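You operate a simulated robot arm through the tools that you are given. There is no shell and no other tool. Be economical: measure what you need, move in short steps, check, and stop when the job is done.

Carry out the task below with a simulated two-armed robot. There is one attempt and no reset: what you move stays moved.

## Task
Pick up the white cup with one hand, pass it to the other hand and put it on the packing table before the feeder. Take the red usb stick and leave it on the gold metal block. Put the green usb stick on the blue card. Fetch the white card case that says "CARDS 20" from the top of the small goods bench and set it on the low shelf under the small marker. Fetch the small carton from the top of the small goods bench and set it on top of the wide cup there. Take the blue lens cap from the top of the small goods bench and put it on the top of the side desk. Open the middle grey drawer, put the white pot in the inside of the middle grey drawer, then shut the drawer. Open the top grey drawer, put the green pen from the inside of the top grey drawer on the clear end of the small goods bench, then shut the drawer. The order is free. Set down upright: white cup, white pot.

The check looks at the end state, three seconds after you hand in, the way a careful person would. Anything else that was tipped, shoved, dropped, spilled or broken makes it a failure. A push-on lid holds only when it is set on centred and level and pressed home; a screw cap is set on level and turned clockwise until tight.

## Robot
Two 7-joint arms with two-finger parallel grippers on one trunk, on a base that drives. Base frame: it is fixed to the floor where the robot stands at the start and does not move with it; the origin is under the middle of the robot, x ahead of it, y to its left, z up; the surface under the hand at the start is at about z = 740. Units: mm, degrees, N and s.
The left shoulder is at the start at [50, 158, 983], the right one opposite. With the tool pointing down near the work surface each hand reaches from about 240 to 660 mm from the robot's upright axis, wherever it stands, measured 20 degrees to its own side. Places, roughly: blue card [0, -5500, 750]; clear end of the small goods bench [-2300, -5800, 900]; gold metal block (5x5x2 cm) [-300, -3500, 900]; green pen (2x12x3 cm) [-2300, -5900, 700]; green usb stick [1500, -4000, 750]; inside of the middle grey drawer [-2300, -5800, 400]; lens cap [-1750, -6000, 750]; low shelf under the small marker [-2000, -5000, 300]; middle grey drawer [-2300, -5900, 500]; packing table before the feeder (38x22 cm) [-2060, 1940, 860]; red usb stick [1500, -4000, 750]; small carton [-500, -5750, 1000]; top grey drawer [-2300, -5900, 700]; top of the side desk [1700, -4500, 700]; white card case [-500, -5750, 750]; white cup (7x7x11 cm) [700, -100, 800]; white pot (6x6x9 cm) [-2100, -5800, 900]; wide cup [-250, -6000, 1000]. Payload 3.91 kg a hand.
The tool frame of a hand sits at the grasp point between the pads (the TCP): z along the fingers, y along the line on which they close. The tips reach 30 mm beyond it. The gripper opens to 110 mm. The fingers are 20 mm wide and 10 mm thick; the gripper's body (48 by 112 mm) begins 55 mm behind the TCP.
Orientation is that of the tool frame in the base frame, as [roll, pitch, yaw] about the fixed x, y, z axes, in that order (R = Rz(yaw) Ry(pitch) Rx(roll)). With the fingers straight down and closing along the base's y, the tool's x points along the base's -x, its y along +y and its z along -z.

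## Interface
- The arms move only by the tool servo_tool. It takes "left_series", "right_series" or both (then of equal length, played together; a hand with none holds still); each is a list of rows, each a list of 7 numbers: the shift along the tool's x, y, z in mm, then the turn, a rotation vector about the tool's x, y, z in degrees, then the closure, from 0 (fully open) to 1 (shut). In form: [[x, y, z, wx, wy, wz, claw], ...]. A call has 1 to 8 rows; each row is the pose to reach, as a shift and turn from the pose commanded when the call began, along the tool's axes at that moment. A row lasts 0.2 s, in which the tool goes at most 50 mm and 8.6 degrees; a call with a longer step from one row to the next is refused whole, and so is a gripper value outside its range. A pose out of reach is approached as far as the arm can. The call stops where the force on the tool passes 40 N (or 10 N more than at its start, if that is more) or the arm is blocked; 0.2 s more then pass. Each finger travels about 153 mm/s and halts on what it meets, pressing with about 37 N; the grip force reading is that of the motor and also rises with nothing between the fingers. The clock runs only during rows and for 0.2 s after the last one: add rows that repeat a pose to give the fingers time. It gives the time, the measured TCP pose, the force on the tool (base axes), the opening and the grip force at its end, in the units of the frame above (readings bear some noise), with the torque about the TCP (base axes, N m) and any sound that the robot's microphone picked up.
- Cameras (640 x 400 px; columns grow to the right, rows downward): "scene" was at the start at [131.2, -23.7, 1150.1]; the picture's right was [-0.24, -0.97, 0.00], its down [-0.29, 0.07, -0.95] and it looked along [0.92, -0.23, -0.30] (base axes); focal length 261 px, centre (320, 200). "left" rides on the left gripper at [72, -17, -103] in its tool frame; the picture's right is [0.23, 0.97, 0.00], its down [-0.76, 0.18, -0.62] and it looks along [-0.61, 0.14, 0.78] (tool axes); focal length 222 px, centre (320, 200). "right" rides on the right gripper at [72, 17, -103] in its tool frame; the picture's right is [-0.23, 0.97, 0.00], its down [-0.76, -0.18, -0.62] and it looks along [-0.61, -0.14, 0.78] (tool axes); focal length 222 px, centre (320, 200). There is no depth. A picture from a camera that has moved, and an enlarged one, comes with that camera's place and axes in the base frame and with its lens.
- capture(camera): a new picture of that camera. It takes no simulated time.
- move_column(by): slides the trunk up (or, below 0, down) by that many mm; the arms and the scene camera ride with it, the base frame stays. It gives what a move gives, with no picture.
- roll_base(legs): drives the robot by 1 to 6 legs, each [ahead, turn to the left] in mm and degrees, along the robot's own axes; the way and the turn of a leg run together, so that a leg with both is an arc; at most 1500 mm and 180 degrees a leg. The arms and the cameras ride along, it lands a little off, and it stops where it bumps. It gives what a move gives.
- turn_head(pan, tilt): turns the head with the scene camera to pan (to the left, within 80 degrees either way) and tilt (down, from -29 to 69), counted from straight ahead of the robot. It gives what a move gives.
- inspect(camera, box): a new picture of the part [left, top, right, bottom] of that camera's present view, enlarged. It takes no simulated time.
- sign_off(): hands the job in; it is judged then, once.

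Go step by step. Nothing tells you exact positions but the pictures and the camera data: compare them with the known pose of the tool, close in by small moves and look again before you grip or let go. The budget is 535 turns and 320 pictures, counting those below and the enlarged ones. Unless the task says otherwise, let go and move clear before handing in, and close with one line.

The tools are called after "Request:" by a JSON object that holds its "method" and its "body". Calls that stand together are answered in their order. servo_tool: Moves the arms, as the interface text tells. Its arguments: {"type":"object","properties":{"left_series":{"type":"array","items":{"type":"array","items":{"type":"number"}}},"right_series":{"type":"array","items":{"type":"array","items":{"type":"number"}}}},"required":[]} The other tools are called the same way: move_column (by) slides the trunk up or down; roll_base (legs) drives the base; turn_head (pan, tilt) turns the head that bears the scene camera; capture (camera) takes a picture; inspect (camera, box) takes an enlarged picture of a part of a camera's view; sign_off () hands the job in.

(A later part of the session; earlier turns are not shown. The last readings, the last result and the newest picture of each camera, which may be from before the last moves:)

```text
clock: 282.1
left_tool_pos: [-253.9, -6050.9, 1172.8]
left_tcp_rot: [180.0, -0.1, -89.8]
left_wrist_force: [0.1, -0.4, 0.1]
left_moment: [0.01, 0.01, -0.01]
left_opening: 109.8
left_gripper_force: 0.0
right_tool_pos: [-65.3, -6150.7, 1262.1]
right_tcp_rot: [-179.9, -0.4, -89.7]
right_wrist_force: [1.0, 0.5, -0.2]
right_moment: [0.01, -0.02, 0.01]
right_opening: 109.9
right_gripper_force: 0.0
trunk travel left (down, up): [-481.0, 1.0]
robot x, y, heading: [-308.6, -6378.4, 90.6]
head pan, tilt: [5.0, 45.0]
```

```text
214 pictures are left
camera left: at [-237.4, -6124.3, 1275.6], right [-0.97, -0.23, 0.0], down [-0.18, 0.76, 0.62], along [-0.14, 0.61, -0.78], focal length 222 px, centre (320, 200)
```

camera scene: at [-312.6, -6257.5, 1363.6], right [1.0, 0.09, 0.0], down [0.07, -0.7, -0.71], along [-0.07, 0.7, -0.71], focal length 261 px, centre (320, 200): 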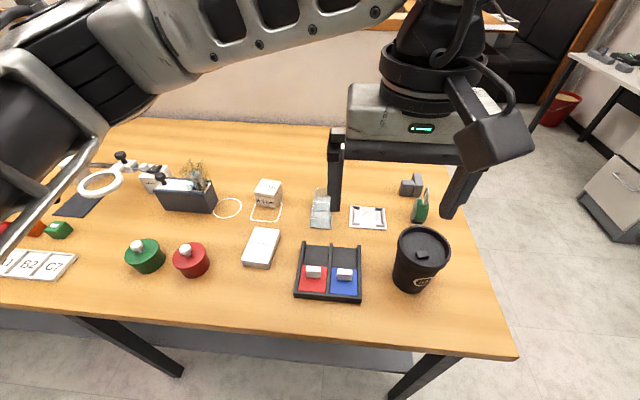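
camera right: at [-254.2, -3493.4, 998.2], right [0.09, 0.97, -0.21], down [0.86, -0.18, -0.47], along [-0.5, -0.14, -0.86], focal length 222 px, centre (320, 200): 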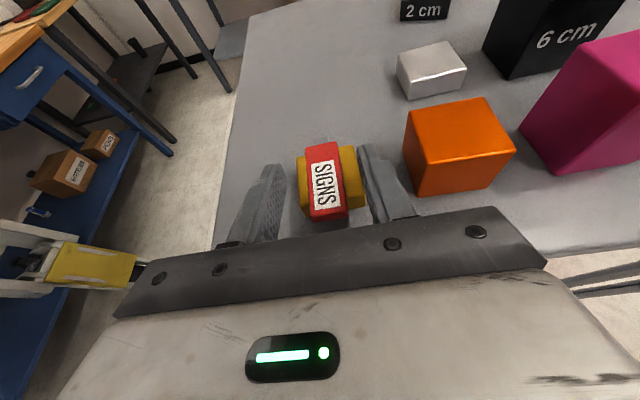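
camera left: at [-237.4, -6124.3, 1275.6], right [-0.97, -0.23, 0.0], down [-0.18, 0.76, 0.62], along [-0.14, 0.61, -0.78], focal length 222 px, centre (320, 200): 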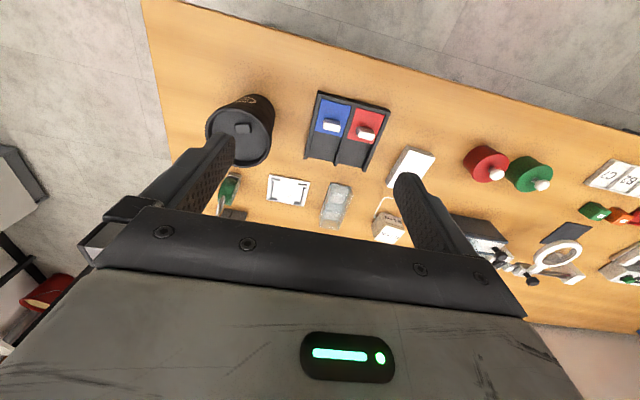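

Carton triangulates to [-500, -5771], turned about 15° clockwise. I move the left hand over it.

Request:
{"method": "servo_tool", "body": {"left_series": [[-35, 31, 0, 0, 0, 2, 0], [-70, 62, 0, 0, 0, 4, 0], [-105, 92, 0, 0, 0, 6, 0], [-140, 123, 0, 0, 0, 8, 0], [-175, 154, 0, 0, 0, 10, 0], [-210, 185, 20, 0, 0, 12, 0], [-245, 216, 50, 0, 0, 14, 0], [-280, 246, 80, 0, 0, 15, 0]]}}

Request:
{"method": "servo_tool", "body": {"left_series": [[0, 0, 40, 0, 0, 0, 0], [0, 0, 80, 0, 0, 0, 0], [0, 0, 115, 0, 0, 0, 0]]}}

Request:
{"method": "capture", "body": {"camera": "left"}}

Request:
{"method": "capture", "body": {"camera": "scene"}}

```text
refused: row 6 steps farther than a row can; nothing moved
```

```text
clock: 282.9
left_tool_pos: [-253.0, -6051.2, 1058.8]
left_tcp_rot: [179.9, 0.0, -89.8]
left_wrist_force: [-0.7, -0.6, 0.0]
left_moment: [-0.01, 0.01, -0.03]
left_opening: 110.2
left_gripper_force: 0.1
right_tool_pos: [-66.1, -6149.4, 1260.8]
right_tcp_rot: [-180.0, -0.3, -89.5]
right_wrist_force: [-0.5, 1.6, 0.2]
right_moment: [0.0, 0.02, -0.03]
right_opening: 109.8
right_gripper_force: 0.0
trunk travel left (down, up): [-481.0, 1.0]
robot x, y, heading: [-306.3, -6377.4, 90.2]
head pan, tilt: [5.0, 45.0]
```

```text
213 pictures are left
camera left: at [-236.2, -6124.9, 1161.3], right [-0.97, -0.23, 0.0], down [-0.18, 0.76, 0.62], along [-0.14, 0.61, -0.78], focal length 222 px, centre (320, 200)
```

left: 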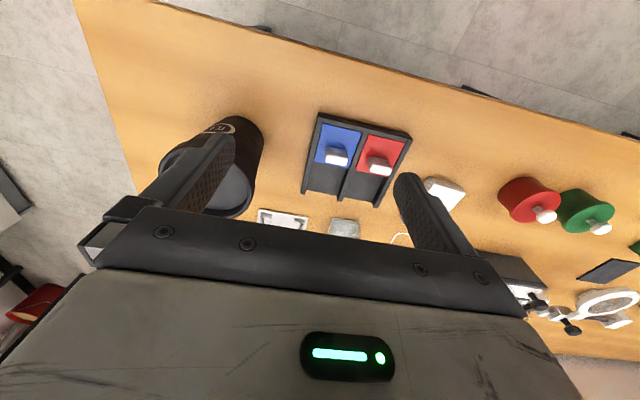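

```text
212 pictures are left
camera scene: at [-312.6, -6257.4, 1363.6], right [1.0, 0.09, 0.0], down [0.07, -0.7, -0.71], along [-0.07, 0.7, -0.71], focal length 261 px, centre (320, 200)
```

scene: 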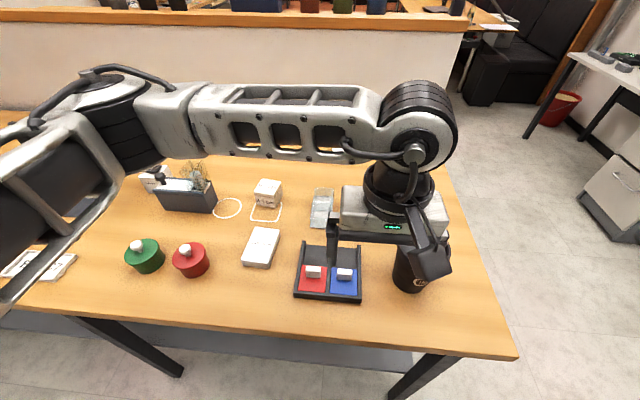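

The first call was refused (step too long) but the descent ran; nothing was touched. I resend the sideways move with shorter steps.

Request:
{"method": "servo_tool", "body": {"left_series": [[0, 0, -40, 0, 0, 0, 0], [-36, 32, -40, 0, 0, 2.5, 0], [-72, 64, -40, 0, 0, 5, 0], [-108, 96, -40, 0, 0, 7.5, 0], [-144, 128, -40, 0, 0, 10, 0], [-180, 160, -40, 0, 0, 12.5, 0], [-216, 192, -40, 0, 0, 15, 0], [-250, 222, -40, 0, 0, 15, 0]]}}

Request:
{"method": "capture", "body": {"camera": "left"}}

Request:
{"method": "capture", "body": {"camera": "scene"}}

```text
clock: 284.7
left_tool_pos: [-476.3, -5800.2, 1098.0]
left_tcp_rot: [-180.0, -0.2, -104.8]
left_wrist_force: [-0.4, 0.2, 0.7]
left_moment: [-0.02, 0.0, 0.04]
left_opening: 110.2
left_gripper_force: 0.2
right_tool_pos: [-68.0, -6149.6, 1262.8]
right_tcp_rot: [-179.9, -0.4, -89.6]
right_wrist_force: [-0.3, -0.7, 0.1]
right_moment: [-0.02, 0.01, 0.01]
right_opening: 110.1
right_gripper_force: 0.0
trunk travel left (down, up): [-481.0, 1.0]
robot x, y, heading: [-304.7, -6378.4, 90.5]
head pan, tilt: [5.0, 45.0]
```

```text
211 pictures are left
camera left: at [-477.9, -5875.7, 1200.9], right [-1.0, 0.03, 0.0], down [0.02, 0.78, 0.62], along [0.02, 0.62, -0.78], focal length 222 px, centre (320, 200)
```

left: 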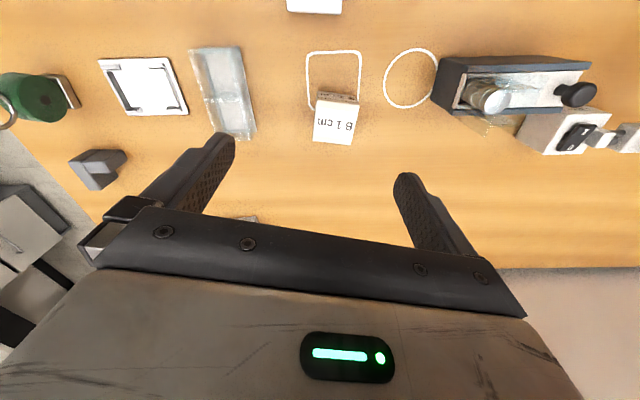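

```text
210 pictures are left
camera scene: at [-312.5, -6257.2, 1363.5], right [1.0, 0.09, 0.0], down [0.07, -0.7, -0.71], along [-0.07, 0.7, -0.71], focal length 261 px, centre (320, 200)
```

scene: 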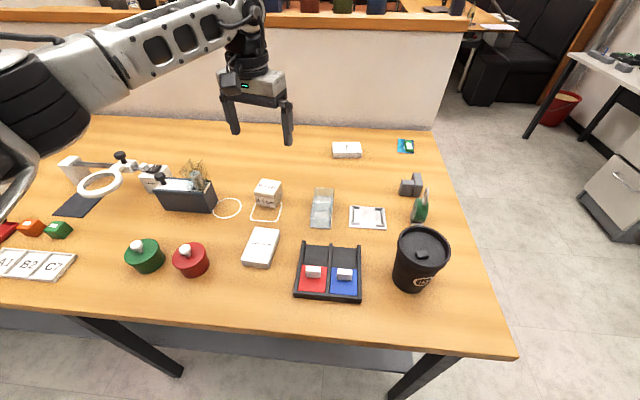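

The carton's top centre is at [-492, -5772], turned about −10°. I lower to just above it and recheck.

Request:
{"method": "servo_tool", "body": {"left_series": [[-8, 8, 40, 0, 0, -1.5, 0], [-16, 16, 80, 0, 0, -3, 0], [-22.7, 23.5, 120, 0, 0, -4, 0], [-22.7, 23.5, 140, 0, 0, -4, 0]]}}

Request:
{"method": "capture", "body": {"camera": "left"}}

Request:
{"method": "inspect", "body": {"camera": "scene", "box": [210, 130, 340, 220]}}

```text
clock: 285.7
left_tool_pos: [-492.3, -5772.3, 956.9]
left_tcp_rot: [179.9, 0.0, -100.9]
left_wrist_force: [1.1, -0.7, -1.0]
left_moment: [0.0, 0.0, 0.02]
left_opening: 109.8
left_gripper_force: 0.1
right_tool_pos: [-65.9, -6150.4, 1261.7]
right_tcp_rot: [-179.9, -0.4, -89.6]
right_wrist_force: [0.5, -0.9, 0.2]
right_moment: [0.01, 0.04, 0.01]
right_opening: 110.0
right_gripper_force: 0.1
trunk travel left (down, up): [-481.0, 1.0]
robot x, y, heading: [-307.4, -6379.3, 90.2]
head pan, tilt: [5.0, 45.0]
```

```text
209 pictures are left
camera left: at [-489.9, -5847.9, 1059.5], right [-1.0, -0.04, 0.0], down [-0.03, 0.78, 0.62], along [-0.03, 0.62, -0.78], focal length 222 px, centre (320, 200)
```

left: 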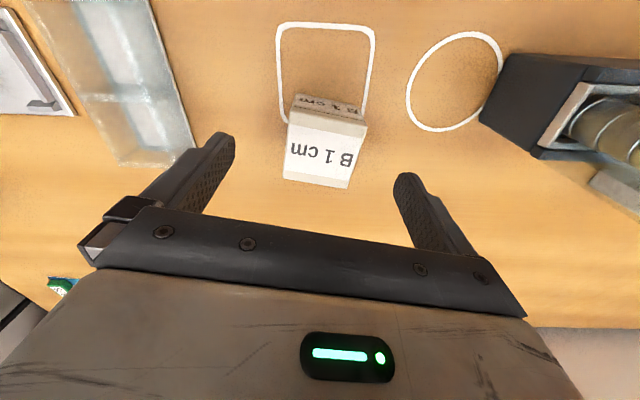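

```text
4.44 times, centred on (275, 175) of scene
camera zoom: at [-312.5, -6257.6, 1363.6], right [1.0, 0.09, 0.0], down [0.07, -0.7, -0.71], along [-0.07, 0.7, -0.71], focal length 1161 px, centre (520, 311)
```

zoom: 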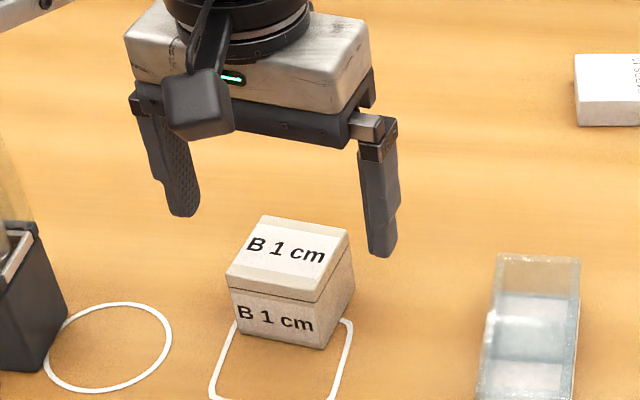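

Request:
{"method": "servo_tool", "body": {"left_series": [[-2.8, 6.7, 20, 0, 0, -2, 0], [-2.8, 6.7, 40, 0, 0, -2, 0], [-2.8, 6.7, 58, 0, 0, -2, 0]]}}

Request:
{"method": "capture", "body": {"camera": "left"}}

Request:
{"method": "inspect", "body": {"camera": "scene", "box": [210, 130, 340, 220]}}

```text
clock: 286.5
left_tool_pos: [-500.6, -5769.1, 898.6]
left_tcp_rot: [179.9, 0.0, -98.8]
left_wrist_force: [0.1, 0.0, 0.0]
left_moment: [-0.01, 0.0, 0.04]
left_opening: 109.9
left_gripper_force: 0.1
right_tool_pos: [-68.3, -6150.4, 1262.1]
right_tcp_rot: [-179.9, -0.4, -89.6]
right_wrist_force: [-0.8, 0.2, -0.1]
right_moment: [0.0, -0.02, -0.01]
right_opening: 109.6
right_gripper_force: 0.1
trunk travel left (down, up): [-481.0, 1.0]
robot x, y, heading: [-307.4, -6377.3, 90.4]
head pan, tilt: [5.0, 45.0]
```

```text
207 pictures are left
camera left: at [-494.4, -5844.6, 1002.3], right [-1.0, -0.07, 0.0], down [-0.06, 0.78, 0.62], along [-0.05, 0.62, -0.78], focal length 222 px, centre (320, 200)
```

left: 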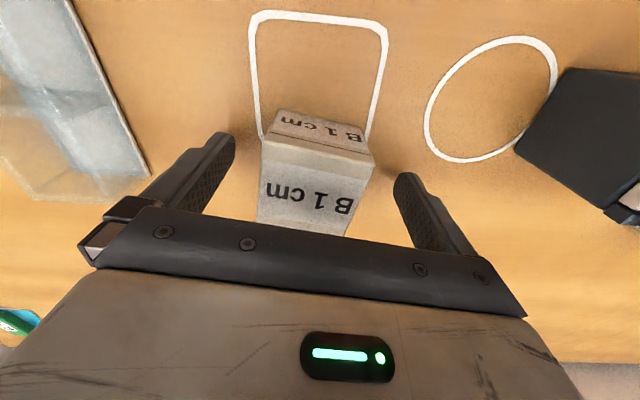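

```text
4.44 times, centred on (275, 175) of scene
camera zoom: at [-312.4, -6257.4, 1363.5], right [1.0, 0.09, 0.0], down [0.07, -0.7, -0.71], along [-0.07, 0.7, -0.71], focal length 1161 px, centre (520, 311)
```

zoom: 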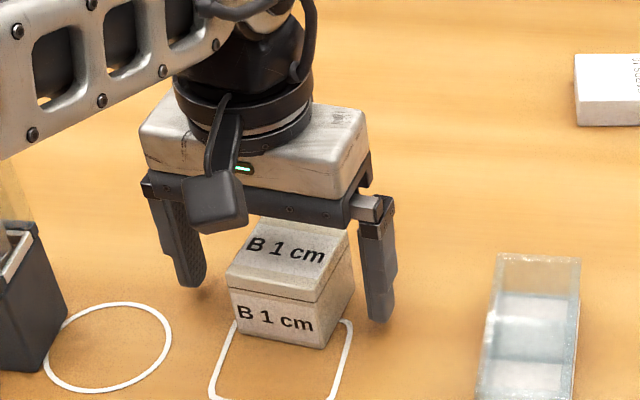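

Nearly centred (4 mm off). I correct, then close on the carton.

Request:
{"method": "servo_tool", "body": {"left_series": [[3.3, -4.6, 0, 0, 0, 0, 0], [3.3, -4.6, 0, 0, 0, 0, 0.35], [3.3, -4.6, 0, 0, 0, 0, 0.6], [3.3, -4.6, 0, 0, 0, 0, 0.8], [3.3, -4.6, 0, 0, 0, 0, 0.8], [3.3, -4.6, 0, 0, 0, 0, 0.8]]}}

Request:
{"method": "capture", "body": {"camera": "left"}}

Request:
{"method": "inspect", "body": {"camera": "scene", "box": [210, 130, 340, 220]}}

```text
clock: 287.9
left_tool_pos: [-497.2, -5774.6, 900.4]
left_tcp_rot: [179.9, 0.1, -98.9]
left_wrist_force: [-0.2, -0.5, -0.2]
left_moment: [0.0, 0.0, -0.02]
left_opening: 54.1
left_gripper_force: 36.5
right_tool_pos: [-67.7, -6149.3, 1261.7]
right_tcp_rot: [-179.9, -0.3, -89.6]
right_wrist_force: [0.7, 0.0, -0.7]
right_moment: [-0.01, 0.01, 0.02]
right_opening: 110.0
right_gripper_force: 0.1
trunk travel left (down, up): [-481.0, 1.0]
robot x, y, heading: [-304.0, -6378.9, 90.2]
head pan, tilt: [5.0, 45.0]
```

```text
205 pictures are left
camera left: at [-490.7, -5849.0, 1002.9], right [-1.0, -0.07, 0.0], down [-0.06, 0.78, 0.62], along [-0.05, 0.62, -0.78], focal length 222 px, centre (320, 200)
```

left: 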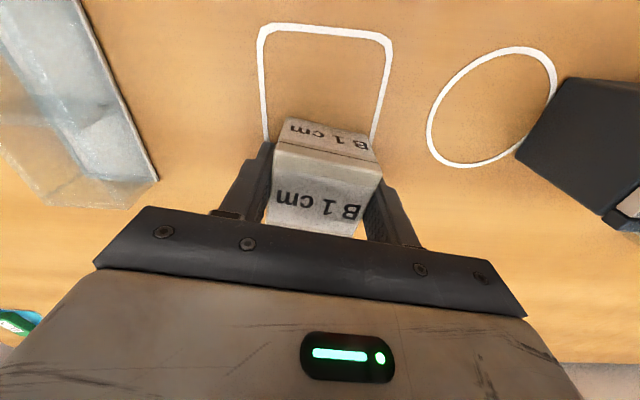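

```text
4.44 times, centred on (275, 175) of scene
camera zoom: at [-312.5, -6257.6, 1363.5], right [1.0, 0.09, 0.0], down [0.07, -0.7, -0.71], along [-0.07, 0.7, -0.71], focal length 1161 px, centre (520, 311)
```

zoom: 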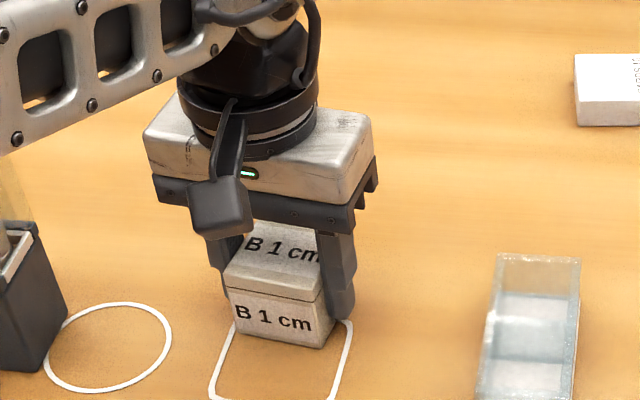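

Gripped at 54 mm. I lift it, and locate the cup's lid precisely.

Request:
{"method": "servo_tool", "body": {"left_series": [[0, 0, -10, 0, 0, 0, 0.85], [0, 0, -30, 0, 0, 0, 0.85], [0, 0, -60, 0, 0, 0, 0.85], [0, 0, -100, 0, 0, 0, 0.85], [0, 0, -145, 0, 0, 0, 0.85], [0, 0, -190, 0, 0, 0, 0.85]]}}

Request:
{"method": "turn_head", "body": {"pan": -20, "tilt": 45}}

Request:
{"method": "capture", "body": {"camera": "scene"}}

Request:
{"method": "capture", "body": {"camera": "right"}}

```text
clock: 289.3
left_tool_pos: [-493.2, -5772.3, 1092.0]
left_tcp_rot: [179.9, 0.1, -98.8]
left_wrist_force: [0.8, 0.7, -1.4]
left_moment: [0.01, -0.03, -0.03]
left_opening: 54.4
left_gripper_force: 37.1
right_tool_pos: [-66.4, -6151.3, 1261.5]
right_tcp_rot: [-179.9, -0.4, -89.6]
right_wrist_force: [0.1, -0.7, 0.3]
right_moment: [0.01, -0.01, 0.04]
right_opening: 110.1
right_gripper_force: 0.1
trunk travel left (down, up): [-481.0, 1.0]
robot x, y, heading: [-306.3, -6379.3, 90.3]
head pan, tilt: [5.0, 45.0]
```

```text
clock: 290.2
left_tool_pos: [-493.4, -5772.1, 1091.3]
left_tcp_rot: [-180.0, -0.1, -98.7]
left_wrist_force: [0.5, -0.2, -1.1]
left_moment: [0.0, -0.01, -0.01]
left_opening: 54.5
left_gripper_force: 36.7
right_tool_pos: [-65.8, -6149.7, 1261.5]
right_tcp_rot: [-179.9, -0.5, -89.5]
right_wrist_force: [-1.2, 0.4, -1.1]
right_moment: [-0.01, 0.0, 0.02]
right_opening: 110.1
right_gripper_force: 0.0
trunk travel left (down, up): [-481.0, 1.0]
robot x, y, heading: [-304.6, -6377.0, 90.2]
head pan, tilt: [-20.0, 45.0]
```

```text
203 pictures are left
camera scene: at [-277.7, -6261.8, 1363.5], right [0.94, -0.34, 0.0], down [-0.24, -0.67, -0.71], along [0.24, 0.67, -0.71], focal length 261 px, centre (320, 200)
```

scene: 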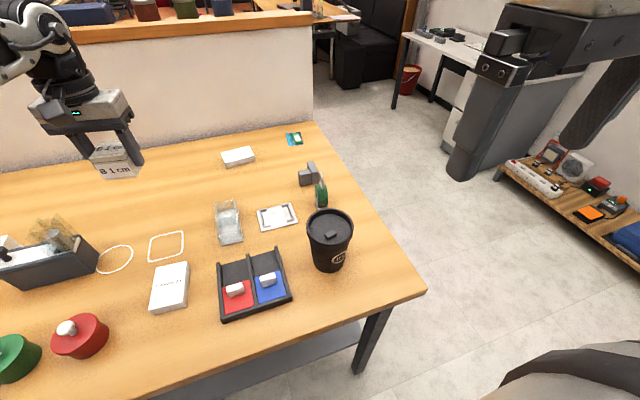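

```text
202 pictures are left
camera right: at [-83.1, -6221.7, 1364.5], right [-0.98, 0.22, 0.0], down [0.17, 0.77, 0.62], along [0.14, 0.6, -0.79], focal length 222 px, centre (320, 200)
```

right: 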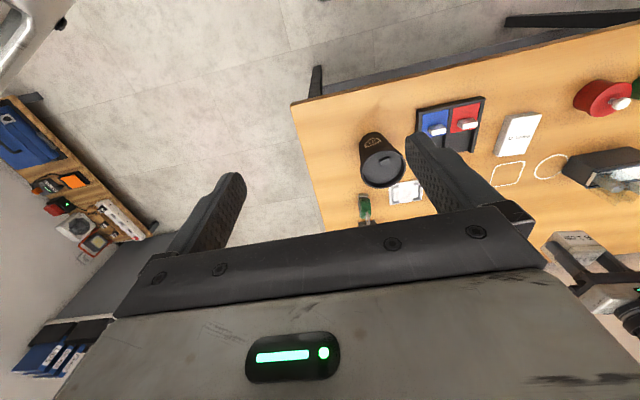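

Request:
{"method": "inspect", "body": {"camera": "scene", "box": [295, 200, 365, 280]}}

```text
5.00 times, centred on (330, 240) of scene
camera zoom: at [-277.7, -6261.8, 1363.5], right [0.94, -0.34, 0.0], down [-0.24, -0.67, -0.71], along [0.24, 0.67, -0.71], focal length 1306 px, centre (270, 0)
```

zoom: 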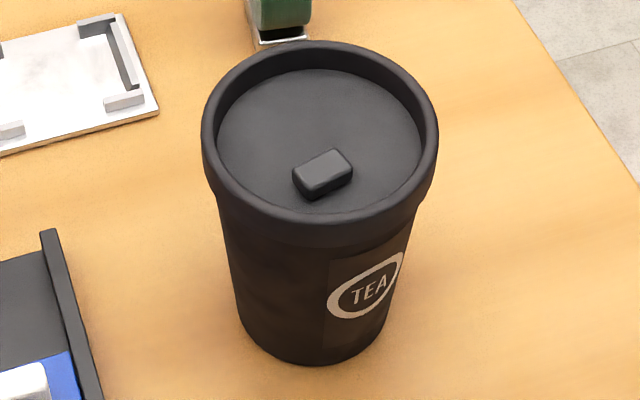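

The lid rim is centred at [-155, -5977, 982], 88 mm wide with the tab about level with the rim. I carry the carton over it.

Request:
{"method": "servo_tool", "body": {"left_series": [[18, -45, 0, 0, 0, 0, 0.85], [36, -91, 0, 0, 0, 0, 0.85], [54, -136, 0, 0, 0, 0, 0.85], [73, -182, 0, 0, 0, 0, 0.85], [91, -227, 0, 0, 0, 0, 0.85], [109, -273, 0, 0, 0, 0, 0.85], [127, -319, 0, 0, 0, 0, 0.85], [145.9, -364.5, 0, 0, 0, 0, 0.85]]}}

Request:
{"method": "capture", "body": {"camera": "left"}}

Request:
{"method": "capture", "body": {"camera": "scene"}}

Request:
{"method": "capture", "body": {"camera": "right"}}

```text
clock: 292.0
left_tool_pos: [-157.8, -5976.8, 1088.1]
left_tcp_rot: [180.0, 0.1, -98.8]
left_wrist_force: [0.4, 0.1, -0.2]
left_moment: [-0.02, 0.0, 0.0]
left_opening: 54.5
left_gripper_force: 37.0
right_tool_pos: [-66.0, -6149.3, 1261.3]
right_tcp_rot: [180.0, -0.4, -89.6]
right_wrist_force: [0.6, 0.2, 0.3]
right_moment: [0.01, 0.03, 0.01]
right_opening: 109.9
right_gripper_force: 0.1
trunk travel left (down, up): [-481.0, 1.0]
robot x, y, heading: [-308.2, -6375.0, 90.2]
head pan, tilt: [-20.0, 45.0]
```

```text
200 pictures are left
camera left: at [-152.7, -6051.9, 1190.0], right [-1.0, -0.08, 0.0], down [-0.06, 0.78, 0.62], along [-0.05, 0.62, -0.78], focal length 222 px, centre (320, 200)
```

left: 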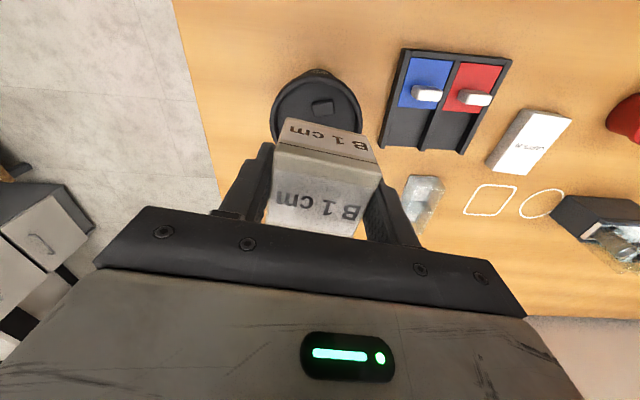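

```text
199 pictures are left
camera scene: at [-276.6, -6262.5, 1363.6], right [0.94, -0.34, 0.0], down [-0.24, -0.67, -0.71], along [0.24, 0.67, -0.71], focal length 261 px, centre (320, 200)
```

scene: 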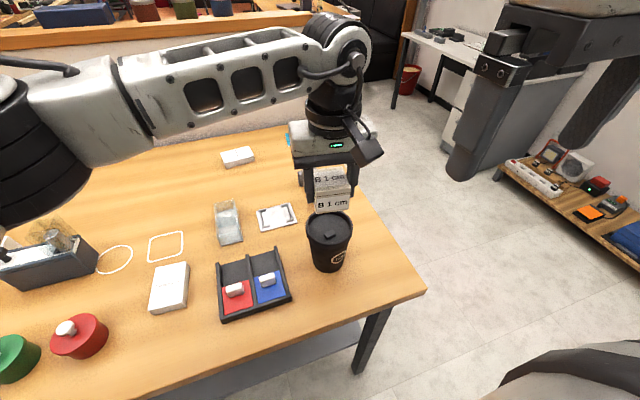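

```text
198 pictures are left
camera right: at [-82.1, -6222.3, 1364.3], right [-0.98, 0.22, 0.0], down [0.17, 0.77, 0.62], along [0.14, 0.6, -0.79], focal length 222 px, centre (320, 200)
```

right: 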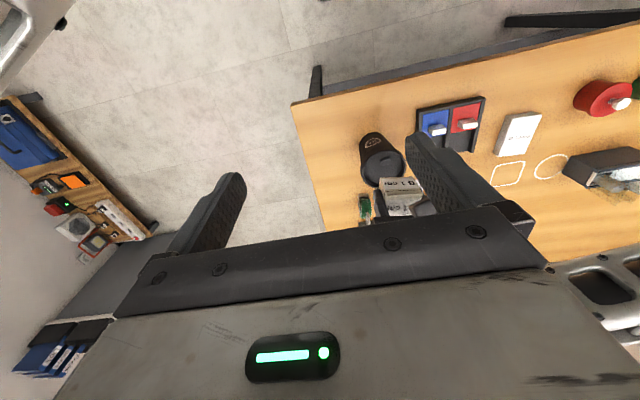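

The cup centre checks out at [-155, -5979]. I correct by 5 mm and lower to just above the rim.

Request:
{"method": "servo_tool", "body": {"left_series": [[-3, -2, 20, 0, 0, 0, 0.85], [-5.5, -3.2, 40, 0, 0, 0, 0.85], [-5.5, -3.2, 56, 0, 0, 0, 0.85]]}}

Request:
{"method": "inspect", "body": {"camera": "scene", "box": [270, 150, 390, 280]}}

Request:
{"method": "capture", "body": {"camera": "left"}}

```text
clock: 292.8
left_tool_pos: [-154.4, -5970.6, 1033.2]
left_tcp_rot: [-179.9, 0.0, -98.9]
left_wrist_force: [0.0, -0.5, -0.9]
left_moment: [-0.02, -0.04, -0.04]
left_opening: 54.2
left_gripper_force: 36.9
right_tool_pos: [-66.7, -6149.8, 1261.6]
right_tcp_rot: [-179.9, -0.4, -89.7]
right_wrist_force: [-0.2, 0.1, 0.0]
right_moment: [0.01, 0.0, -0.02]
right_opening: 109.8
right_gripper_force: 0.0
trunk travel left (down, up): [-481.0, 1.0]
robot x, y, heading: [-305.0, -6374.9, 90.3]
head pan, tilt: [-20.0, 45.0]
```

```text
3.08 times, centred on (330, 215) of scene
camera zoom: at [-277.5, -6261.8, 1363.5], right [0.94, -0.34, 0.0], down [-0.24, -0.67, -0.71], along [0.24, 0.67, -0.71], focal length 804 px, centre (289, 154)
```

zoom: 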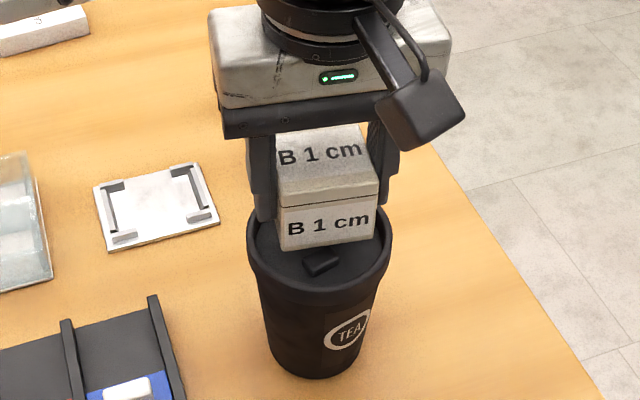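

```text
196 pictures are left
camera left: at [-149.0, -6045.5, 1135.0], right [-1.0, -0.07, 0.0], down [-0.06, 0.78, 0.62], along [-0.05, 0.62, -0.78], focal length 222 px, centre (320, 200)
```

left: 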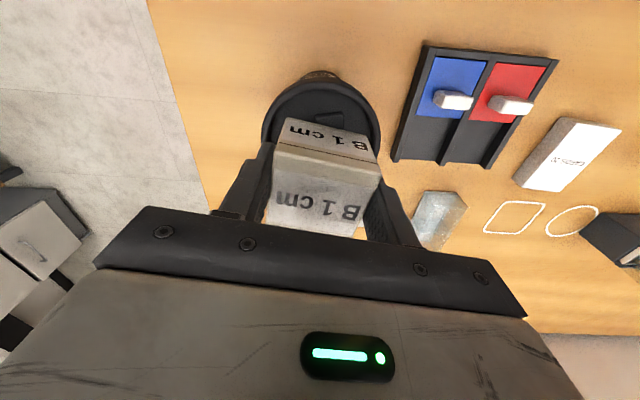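

Request:
{"method": "servo_tool", "body": {"left_series": [[3, 0, 4, 0, 0, 0, 0.85], [3, 0, 7, 0, 0, 0, 0.85], [3, 0, 7, 0, 0, 0, 0.85]]}}

Request:
{"method": "servo_tool", "body": {"left_series": [[0, 0, 2, 0, 0, 0, 0.85], [0, 0, 4, 0, 0, 0, 0.85], [0, 0, 4, 0, 0, 0, 0.85]]}}

```text
clock: 293.6
left_tool_pos: [-155.0, -5972.9, 1025.9]
left_tcp_rot: [180.0, 0.0, -98.9]
left_wrist_force: [-0.8, 0.3, -0.6]
left_moment: [0.0, 0.02, 0.0]
left_opening: 54.5
left_gripper_force: 36.9
right_tool_pos: [-67.4, -6149.8, 1260.5]
right_tcp_rot: [-179.9, -0.4, -89.6]
right_wrist_force: [0.6, 0.2, 0.4]
right_moment: [0.04, 0.0, 0.0]
right_opening: 110.0
right_gripper_force: 0.1
trunk travel left (down, up): [-481.0, 1.0]
robot x, y, heading: [-304.6, -6377.0, 90.4]
head pan, tilt: [-20.0, 45.0]
```

```text
clock: 294.4
left_tool_pos: [-154.5, -5972.1, 1022.0]
left_tcp_rot: [180.0, 0.0, -98.8]
left_wrist_force: [-0.7, 0.6, -0.8]
left_moment: [0.03, -0.01, -0.01]
left_opening: 54.4
left_gripper_force: 36.7
right_tool_pos: [-67.8, -6150.0, 1261.4]
right_tcp_rot: [-179.9, -0.4, -89.6]
right_wrist_force: [0.4, -0.3, 0.4]
right_moment: [0.01, -0.01, -0.02]
right_opening: 109.9
right_gripper_force: 0.0
trunk travel left (down, up): [-481.0, 1.0]
robot x, y, heading: [-303.9, -6375.1, 90.4]
head pan, tilt: [-20.0, 45.0]
```

Request:
{"method": "servo_tool", "body": {"left_series": [[0, 0, 1.5, 0, 0, 0, 0.85], [0, 0, 3, 0, 0, 0, 0.85], [0, 0, 3, 0, 0, 0, 0.85]]}}

Request:
{"method": "inspect", "body": {"camera": "scene", "box": [270, 150, 390, 280]}}

```text
clock: 295.2
left_tool_pos: [-154.7, -5972.5, 1021.2]
left_tcp_rot: [180.0, 0.1, -98.9]
left_wrist_force: [0.8, 0.3, 13.5]
left_moment: [-0.1, 0.1, 0.01]
left_opening: 54.4
left_gripper_force: 36.7
right_tool_pos: [-66.7, -6151.5, 1261.8]
right_tcp_rot: [-179.9, -0.3, -89.6]
right_wrist_force: [0.3, -0.1, 0.0]
right_moment: [0.01, 0.02, 0.02]
right_opening: 109.9
right_gripper_force: 0.0
trunk travel left (down, up): [-481.0, 1.0]
robot x, y, heading: [-305.4, -6375.3, 90.4]
head pan, tilt: [-20.0, 45.0]
```

```text
3.08 times, centred on (330, 215) of scene
camera zoom: at [-277.8, -6262.8, 1363.8], right [0.94, -0.34, 0.0], down [-0.24, -0.67, -0.71], along [0.24, 0.67, -0.71], focal length 804 px, centre (289, 154)
```

zoom: 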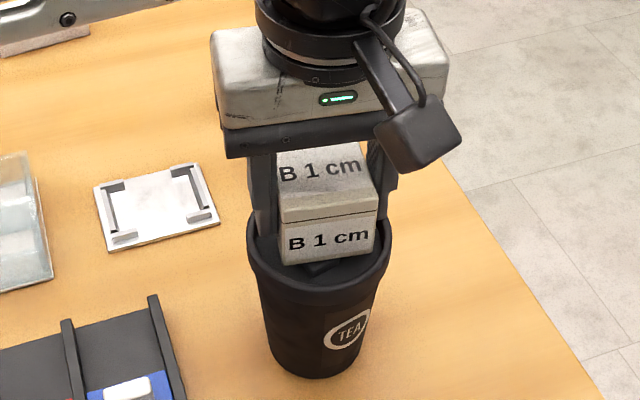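

Contact at the expected rim height. I relieve slightly and release.

Request:
{"method": "servo_tool", "body": {"left_series": [[0, 0, -1.8, 0, 0, 0, 0.85], [0, 0, -1.8, 0, 0, 0, 0.45], [0, 0, -1.8, 0, 0, 0, 0.3], [0, 0, -1.8, 0, 0, 0, 0.2], [0, 0, -1.8, 0, 0, 0, 0.2]]}}

Request:
{"method": "inspect", "body": {"camera": "scene", "box": [270, 150, 390, 280]}}

Request:
{"method": "capture", "body": {"camera": "left"}}

```text
clock: 296.4
left_tool_pos: [-155.7, -5972.3, 1022.1]
left_tcp_rot: [180.0, -0.1, -98.8]
left_wrist_force: [0.8, 0.0, -0.2]
left_moment: [0.0, 0.0, 0.0]
left_opening: 87.9
left_gripper_force: 0.0
right_tool_pos: [-66.9, -6149.7, 1260.9]
right_tcp_rot: [-180.0, -0.4, -89.6]
right_wrist_force: [-0.3, -0.2, 0.0]
right_moment: [-0.02, -0.03, -0.02]
right_opening: 110.0
right_gripper_force: 0.1
trunk travel left (down, up): [-481.0, 1.0]
robot x, y, heading: [-306.4, -6374.5, 90.2]
head pan, tilt: [-20.0, 45.0]
```

```text
3.08 times, centred on (330, 215) of scene
camera zoom: at [-277.6, -6261.9, 1363.5], right [0.94, -0.34, 0.0], down [-0.24, -0.67, -0.71], along [0.24, 0.67, -0.71], focal length 804 px, centre (289, 154)
```

zoom: 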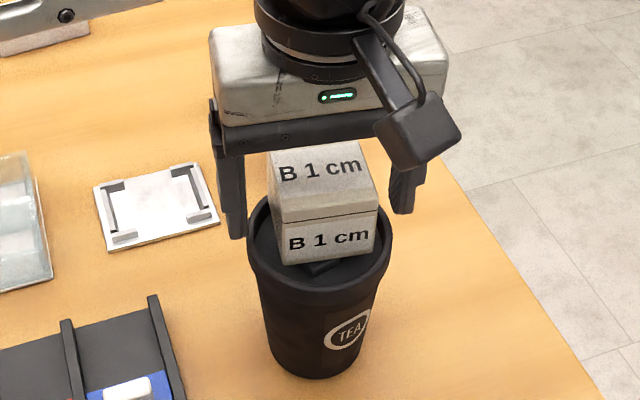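

```text
193 pictures are left
camera left: at [-149.7, -6046.8, 1124.8], right [-1.0, -0.07, 0.0], down [-0.06, 0.78, 0.62], along [-0.05, 0.62, -0.78], focal length 222 px, centre (320, 200)
```

left: 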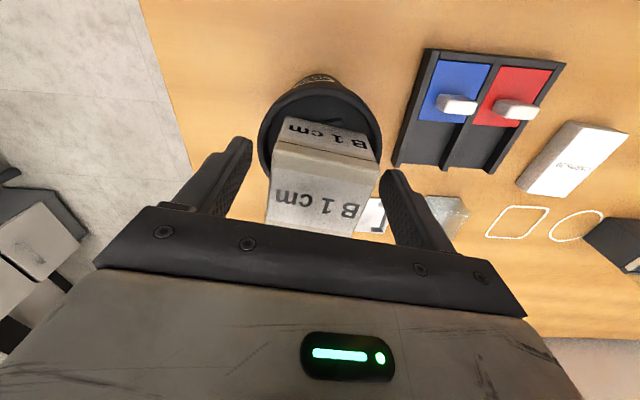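

The carton stays on the cup. I raise the hand straight up and check again.

Request:
{"method": "servo_tool", "body": {"left_series": [[0, 0, -20, 0, 0, 0, 0.1], [0, 0, -50, 0, 0, 0, 0], [0, 0, -90, 0, 0, 0, 0], [0, 0, -130, 0, 0, 0, 0]]}}

Request:
{"method": "inspect", "body": {"camera": "scene", "box": [270, 150, 390, 280]}}

```text
clock: 297.4
left_tool_pos: [-155.3, -5971.5, 1149.8]
left_tcp_rot: [180.0, -0.1, -98.8]
left_wrist_force: [0.1, 0.6, -0.2]
left_moment: [-0.05, -0.01, 0.04]
left_opening: 109.9
left_gripper_force: 0.2
right_tool_pos: [-66.8, -6151.1, 1260.4]
right_tcp_rot: [-179.9, -0.4, -89.6]
right_wrist_force: [-0.4, -0.2, 0.2]
right_moment: [0.0, -0.02, -0.01]
right_opening: 109.9
right_gripper_force: 0.0
trunk travel left (down, up): [-481.0, 1.0]
robot x, y, heading: [-304.2, -6380.1, 90.3]
head pan, tilt: [-20.0, 45.0]
```

```text
3.08 times, centred on (330, 215) of scene
camera zoom: at [-277.5, -6262.3, 1363.5], right [0.94, -0.34, 0.0], down [-0.24, -0.67, -0.71], along [0.24, 0.67, -0.71], focal length 804 px, centre (289, 154)
```

zoom: 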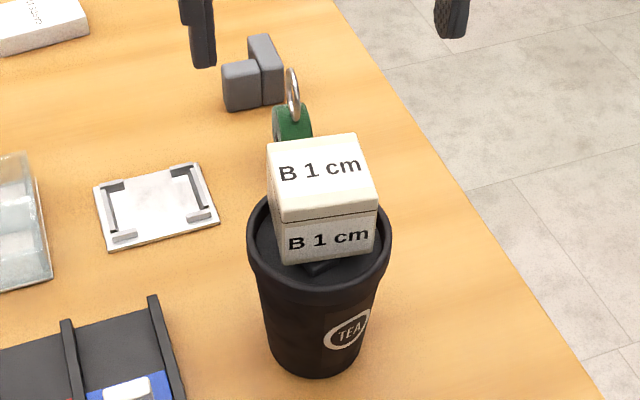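

Carton done. Next I do the drawer tasks at the other end of the bench: back off, drive along it and face it there.

Request:
{"method": "roll_base", "body": {"legs": [[-300, 0], [0, 90], [1450, 0], [0, -90]]}}

Request:
{"method": "turn_head", "body": {"pan": 15, "tilt": 30}}

Request:
{"method": "capture", "body": {"camera": "scene"}}

```text
clock: 313.9
left_tool_pos: [-1602.7, -6273.0, 1149.6]
left_tcp_rot: [-180.0, 0.0, -99.7]
left_wrist_force: [0.4, -0.8, 0.4]
left_moment: [0.01, 0.03, -0.01]
left_opening: 109.9
left_gripper_force: 0.0
right_tool_pos: [-1517.9, -6452.5, 1260.8]
right_tcp_rot: [-179.9, -0.4, -90.3]
right_wrist_force: [0.4, -0.3, 1.3]
right_moment: [0.02, 0.04, -0.01]
right_opening: 110.1
right_gripper_force: 0.1
trunk travel left (down, up): [-481.0, 1.0]
robot x, y, heading: [-1760.1, -6674.2, 89.4]
head pan, tilt: [-20.0, 45.0]
```

```text
clock: 314.9
left_tool_pos: [-1602.0, -6272.4, 1151.2]
left_tcp_rot: [-179.9, 0.0, -99.6]
left_wrist_force: [0.1, -0.2, 0.0]
left_moment: [0.02, -0.01, 0.0]
left_opening: 110.1
left_gripper_force: 0.1
right_tool_pos: [-1516.4, -6451.9, 1260.9]
right_tcp_rot: [-179.9, -0.4, -90.4]
right_wrist_force: [0.4, -0.2, 0.7]
right_moment: [0.0, 0.03, -0.02]
right_opening: 109.9
right_gripper_force: 0.1
trunk travel left (down, up): [-481.0, 1.0]
robot x, y, heading: [-1760.0, -6674.3, 89.4]
head pan, tilt: [15.0, 30.0]
```

```text
191 pictures are left
camera scene: at [-1780.3, -6549.9, 1386.1], right [0.97, 0.25, 0.0], down [0.12, -0.48, -0.87], along [-0.22, 0.84, -0.5], focal length 261 px, centre (320, 200)
```

scene: 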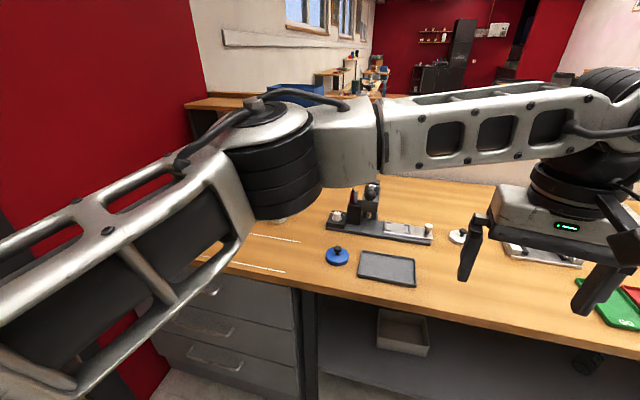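

The drawer cabinet (three drawers) is below the bench's left end. My left arm blocks the view, so I bring it to its own side, then go nearer the cabinet.

Request:
{"method": "servo_tool", "body": {"left_series": [[15, 41, 0, 0, 0, -1.3, 0], [31, 81, 0, 0, 0, -2.6, 0], [46, 122, 0, 0, 0, -4, 0], [61, 162, 0, 0, 0, -5.3, 0], [76, 203, 0, 0, 0, -6.6, 0], [92, 243, 0, 0, 0, -8, 0], [107, 284, 0, 0, 0, -9.3, 0]]}}

Request:
{"method": "roll_base", "body": {"legs": [[0, 90], [350, 0], [0, -90]]}}

Request:
{"method": "turn_head", "body": {"pan": 10, "tilt": 40}}

Request:
{"method": "capture", "body": {"camera": "scene"}}

```text
clock: 316.5
left_tool_pos: [-1900.7, -6329.9, 1148.9]
left_tcp_rot: [-179.9, -0.1, -90.4]
left_wrist_force: [-0.3, 0.2, 0.6]
left_moment: [0.0, 0.0, -0.02]
left_opening: 109.9
left_gripper_force: 0.1
right_tool_pos: [-1517.4, -6453.1, 1262.3]
right_tcp_rot: [-179.9, -0.4, -90.4]
right_wrist_force: [0.7, -0.4, 0.2]
right_moment: [-0.01, -0.02, 0.02]
right_opening: 110.0
right_gripper_force: 0.1
trunk travel left (down, up): [-481.0, 1.0]
robot x, y, heading: [-1757.3, -6677.3, 89.7]
head pan, tilt: [15.0, 30.0]
```

```text
clock: 326.4
left_tool_pos: [-2249.1, -6329.3, 1149.8]
left_tcp_rot: [179.9, 0.1, -89.1]
left_wrist_force: [0.3, 0.2, -0.3]
left_moment: [-0.02, -0.01, -0.01]
left_opening: 110.1
left_gripper_force: 0.1
right_tool_pos: [-1863.8, -6443.5, 1261.5]
right_tcp_rot: [-179.8, -0.4, -89.2]
right_wrist_force: [0.0, 0.1, 1.3]
right_moment: [0.0, 0.02, 0.01]
right_opening: 110.1
right_gripper_force: 0.0
trunk travel left (down, up): [-481.0, 1.0]
robot x, y, heading: [-2102.9, -6675.4, 91.0]
head pan, tilt: [15.0, 30.0]
```

```text
clock: 327.1
left_tool_pos: [-2249.1, -6327.5, 1149.3]
left_tcp_rot: [180.0, 0.0, -89.0]
left_wrist_force: [-0.2, 0.5, -0.3]
left_moment: [0.02, 0.01, -0.01]
left_opening: 109.8
left_gripper_force: 0.1
right_tool_pos: [-1865.1, -6443.6, 1261.2]
right_tcp_rot: [-180.0, -0.4, -89.2]
right_wrist_force: [0.1, 0.5, -0.4]
right_moment: [0.02, 0.01, 0.01]
right_opening: 109.9
right_gripper_force: 0.1
trunk travel left (down, up): [-481.0, 1.0]
robot x, y, heading: [-2098.5, -6674.0, 90.5]
head pan, tilt: [10.0, 40.0]
```

```text
190 pictures are left
camera scene: at [-2117.4, -6549.8, 1370.8], right [0.98, 0.19, 0.0], down [0.12, -0.63, -0.77], along [-0.14, 0.75, -0.64], focal length 261 px, centre (320, 200)
```

scene: 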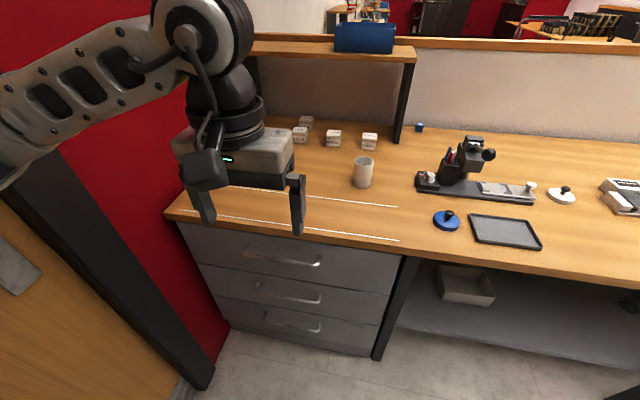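

Request:
{"method": "inspect", "body": {"camera": "scene", "box": [330, 110, 590, 260]}}

Request:
{"method": "inspect", "body": {"camera": "scene", "box": [160, 180, 420, 360]}}

```text
2.46 times, centred on (460, 185) of scene
camera zoom: at [-2117.4, -6549.8, 1370.8], right [0.98, 0.19, 0.0], down [0.12, -0.63, -0.77], along [-0.14, 0.75, -0.64], focal length 643 px, centre (-25, 237)
```

zoom: 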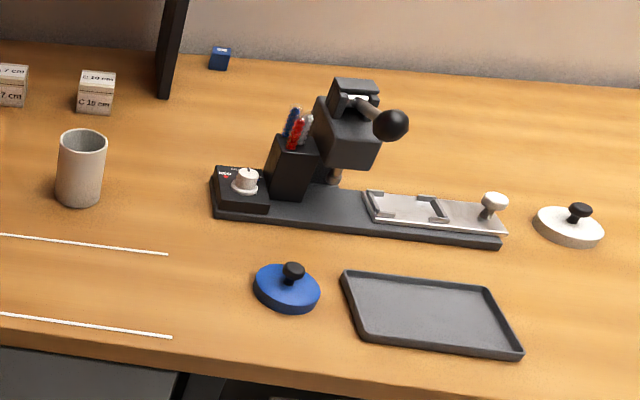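

```text
2.22 times, centred on (290, 270) of scene
camera zoom: at [-2117.4, -6549.8, 1370.8], right [0.98, 0.19, 0.0], down [0.12, -0.63, -0.77], along [-0.14, 0.75, -0.64], focal length 581 px, centre (387, 44)
```

zoom: 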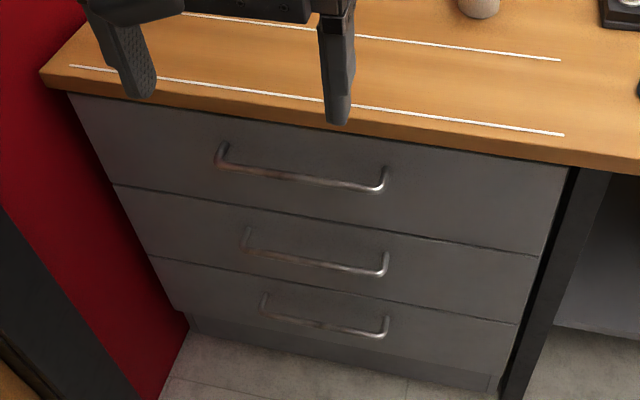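

Top handle is at about [-2305, -6140, 770], the middle one 200 mm lower; the pot at [-2110, -5842]. I move up to the bench to take the pot with the right hand first.

Request:
{"method": "move_column", "body": {"by": -100}}

Request:
{"method": "roll_base", "body": {"legs": [[285, 0]]}}

Request:
{"method": "capture", "body": {"camera": "scene"}}

Request:
{"method": "capture", "body": {"camera": "right"}}

```text
clock: 328.4
left_tool_pos: [-2249.6, -6329.9, 1048.8]
left_tcp_rot: [-180.0, -0.1, -89.0]
left_wrist_force: [-0.7, 0.1, 0.1]
left_moment: [0.02, 0.04, 0.01]
left_opening: 110.0
left_gripper_force: 0.1
right_tool_pos: [-1864.3, -6443.6, 1160.7]
right_tcp_rot: [-180.0, -0.4, -89.2]
right_wrist_force: [0.0, -0.3, 0.9]
right_moment: [0.01, -0.01, 0.02]
right_opening: 109.9
right_gripper_force: 0.1
trunk travel left (down, up): [-381.0, 101.0]
robot x, y, heading: [-2104.0, -6674.1, 90.9]
head pan, tilt: [10.0, 40.0]
```

```text
clock: 330.4
left_tool_pos: [-2254.5, -6059.3, 1048.8]
left_tcp_rot: [-180.0, 0.0, -88.6]
left_wrist_force: [-0.3, 0.1, -0.3]
left_moment: [0.0, -0.01, -0.01]
left_opening: 110.1
left_gripper_force: 0.1
right_tool_pos: [-1869.0, -6171.8, 1160.8]
right_tcp_rot: [-180.0, -0.4, -88.9]
right_wrist_force: [0.0, 0.4, -0.6]
right_moment: [0.04, -0.03, 0.0]
right_opening: 109.8
right_gripper_force: 0.0
trunk travel left (down, up): [-381.0, 101.0]
robot x, y, heading: [-2103.8, -6405.2, 91.2]
head pan, tilt: [10.0, 40.0]
stopped in leg 1: the robot was blocked; the commanded pose is now the measured one
```

```text
187 pictures are left
camera scene: at [-2121.4, -6279.5, 1270.9], right [0.98, 0.19, 0.0], down [0.12, -0.63, -0.77], along [-0.15, 0.75, -0.64], focal length 261 px, centre (320, 200)
```

scene: 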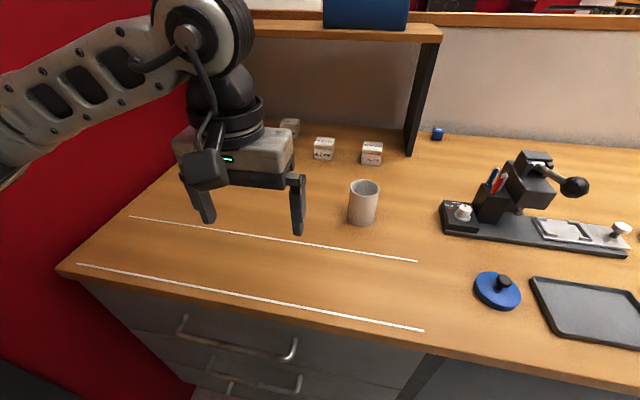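

```text
186 pictures are left
camera right: at [-1884.9, -6242.7, 1264.5], right [-0.98, 0.21, 0.0], down [0.16, 0.77, 0.62], along [0.13, 0.6, -0.79], focal length 222 px, centre (320, 200)
```

right: 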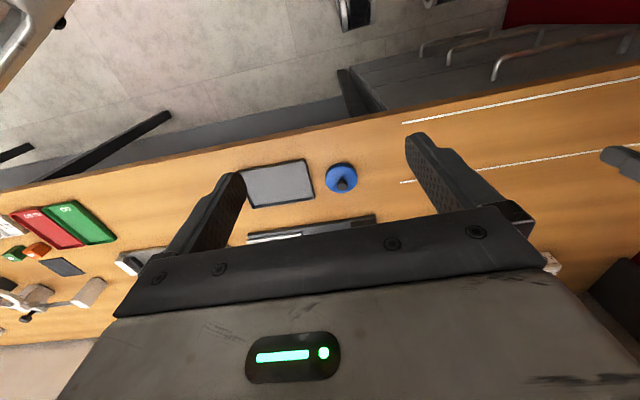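

The base met the drawer handles, so this is as near as it goes. Pot is at [-2115, -5837]. I draw the left hand back and bring the right hand over the pot.

Request:
{"method": "roll_base", "body": {"legs": [[-15, 0]]}}

Request:
{"method": "servo_tool", "body": {"left_series": [[25, 0, 0, 0, 0, 0, 0], [50, 0, 0, 0, 0, 0, 0], [75, 0, 0, 0, 0, 0, 0], [100, 0, 0, 0, 0, 0, 0], [125, 0, 0, 0, 0, 0, 0], [150, 0, 0, 0, 0, 0, 0], [175, 0, 0, 0, 0, 0, 0], [200, 0, 0, 0, 0, 0, 0]], "right_series": [[-36, 24, 0, 0, 0, 0, 0], [-72, 48, 0, 0, 0, 0, 0], [-108, 72, 0, 0, 0, 0, 0], [-144, 96, 0, 0, 0, 0, 0], [-180, 120, 0, 0, 0, 0, 0], [-216, 144, 0, 0, 0, 0, 0], [-252, 168, 0, 0, 0, 0, 0], [-288, 192, 0, 0, 0, 0, 0]]}}

Request:
{"method": "capture", "body": {"camera": "right"}}

Request:
{"method": "capture", "body": {"camera": "scene"}}

```text
clock: 331.2
left_tool_pos: [-2253.6, -6073.3, 1049.6]
left_tcp_rot: [179.9, -0.1, -88.7]
left_wrist_force: [0.4, -0.8, -0.2]
left_moment: [0.01, 0.01, 0.0]
left_opening: 110.2
left_gripper_force: 0.0
right_tool_pos: [-1869.2, -6185.6, 1160.7]
right_tcp_rot: [-179.9, -0.5, -88.8]
right_wrist_force: [-0.8, -0.3, -0.9]
right_moment: [0.02, 0.0, 0.03]
right_opening: 110.1
right_gripper_force: 0.0
trunk travel left (down, up): [-381.0, 101.0]
robot x, y, heading: [-2102.5, -6417.5, 91.0]
head pan, tilt: [10.0, 40.0]
```

```text
clock: 332.9
left_tool_pos: [-2229.1, -6217.5, 1076.1]
left_tcp_rot: [179.4, 0.5, -88.4]
left_wrist_force: [1.8, 5.6, 0.6]
left_moment: [-0.75, 0.19, 0.34]
left_opening: 109.9
left_gripper_force: 0.0
left hand out of reach, approached as far as the arm can: row 5, 6, 7, 8
right_tool_pos: [-2048.4, -5926.0, 1157.3]
right_tcp_rot: [-179.9, -0.5, -88.7]
right_wrist_force: [0.1, -0.3, -0.7]
right_moment: [0.02, -0.01, 0.0]
right_opening: 109.9
right_gripper_force: 0.0
trunk travel left (down, up): [-381.0, 101.0]
robot x, y, heading: [-2104.3, -6419.1, 91.3]
head pan, tilt: [10.0, 40.0]
stopped in row 8 (left hand): the force on the tool passed its limit at 106 N (the readings are from after the stop); the commanded pose is now the measured one
```

```text
185 pictures are left
camera right: at [-2064.0, -5997.3, 1261.5], right [-0.98, 0.2, 0.0], down [0.16, 0.77, 0.62], along [0.13, 0.6, -0.79], focal length 222 px, centre (320, 200)
```

right: 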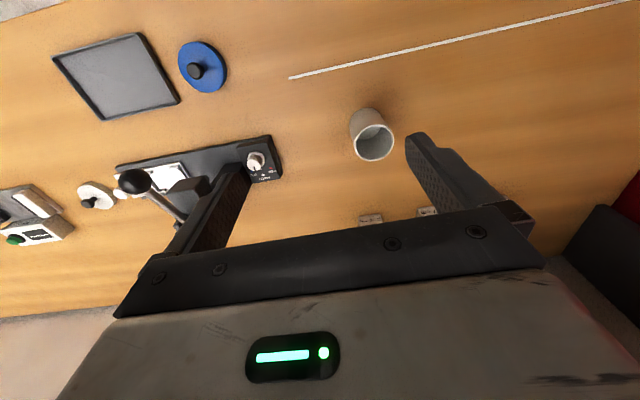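

```text
184 pictures are left
camera scene: at [-2121.2, -6293.9, 1270.8], right [0.98, 0.19, 0.0], down [0.12, -0.63, -0.77], along [-0.15, 0.75, -0.64], focal length 261 px, centre (320, 200)
```

scene: 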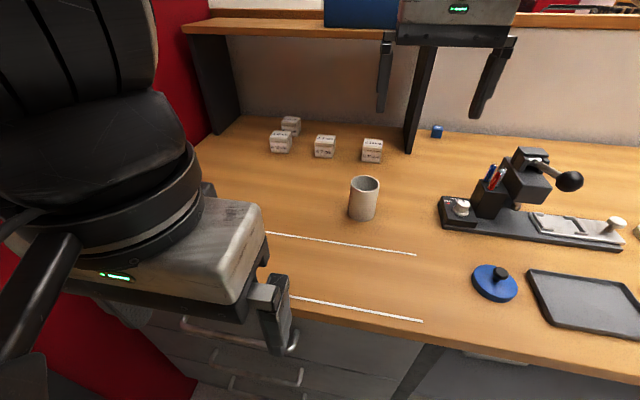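

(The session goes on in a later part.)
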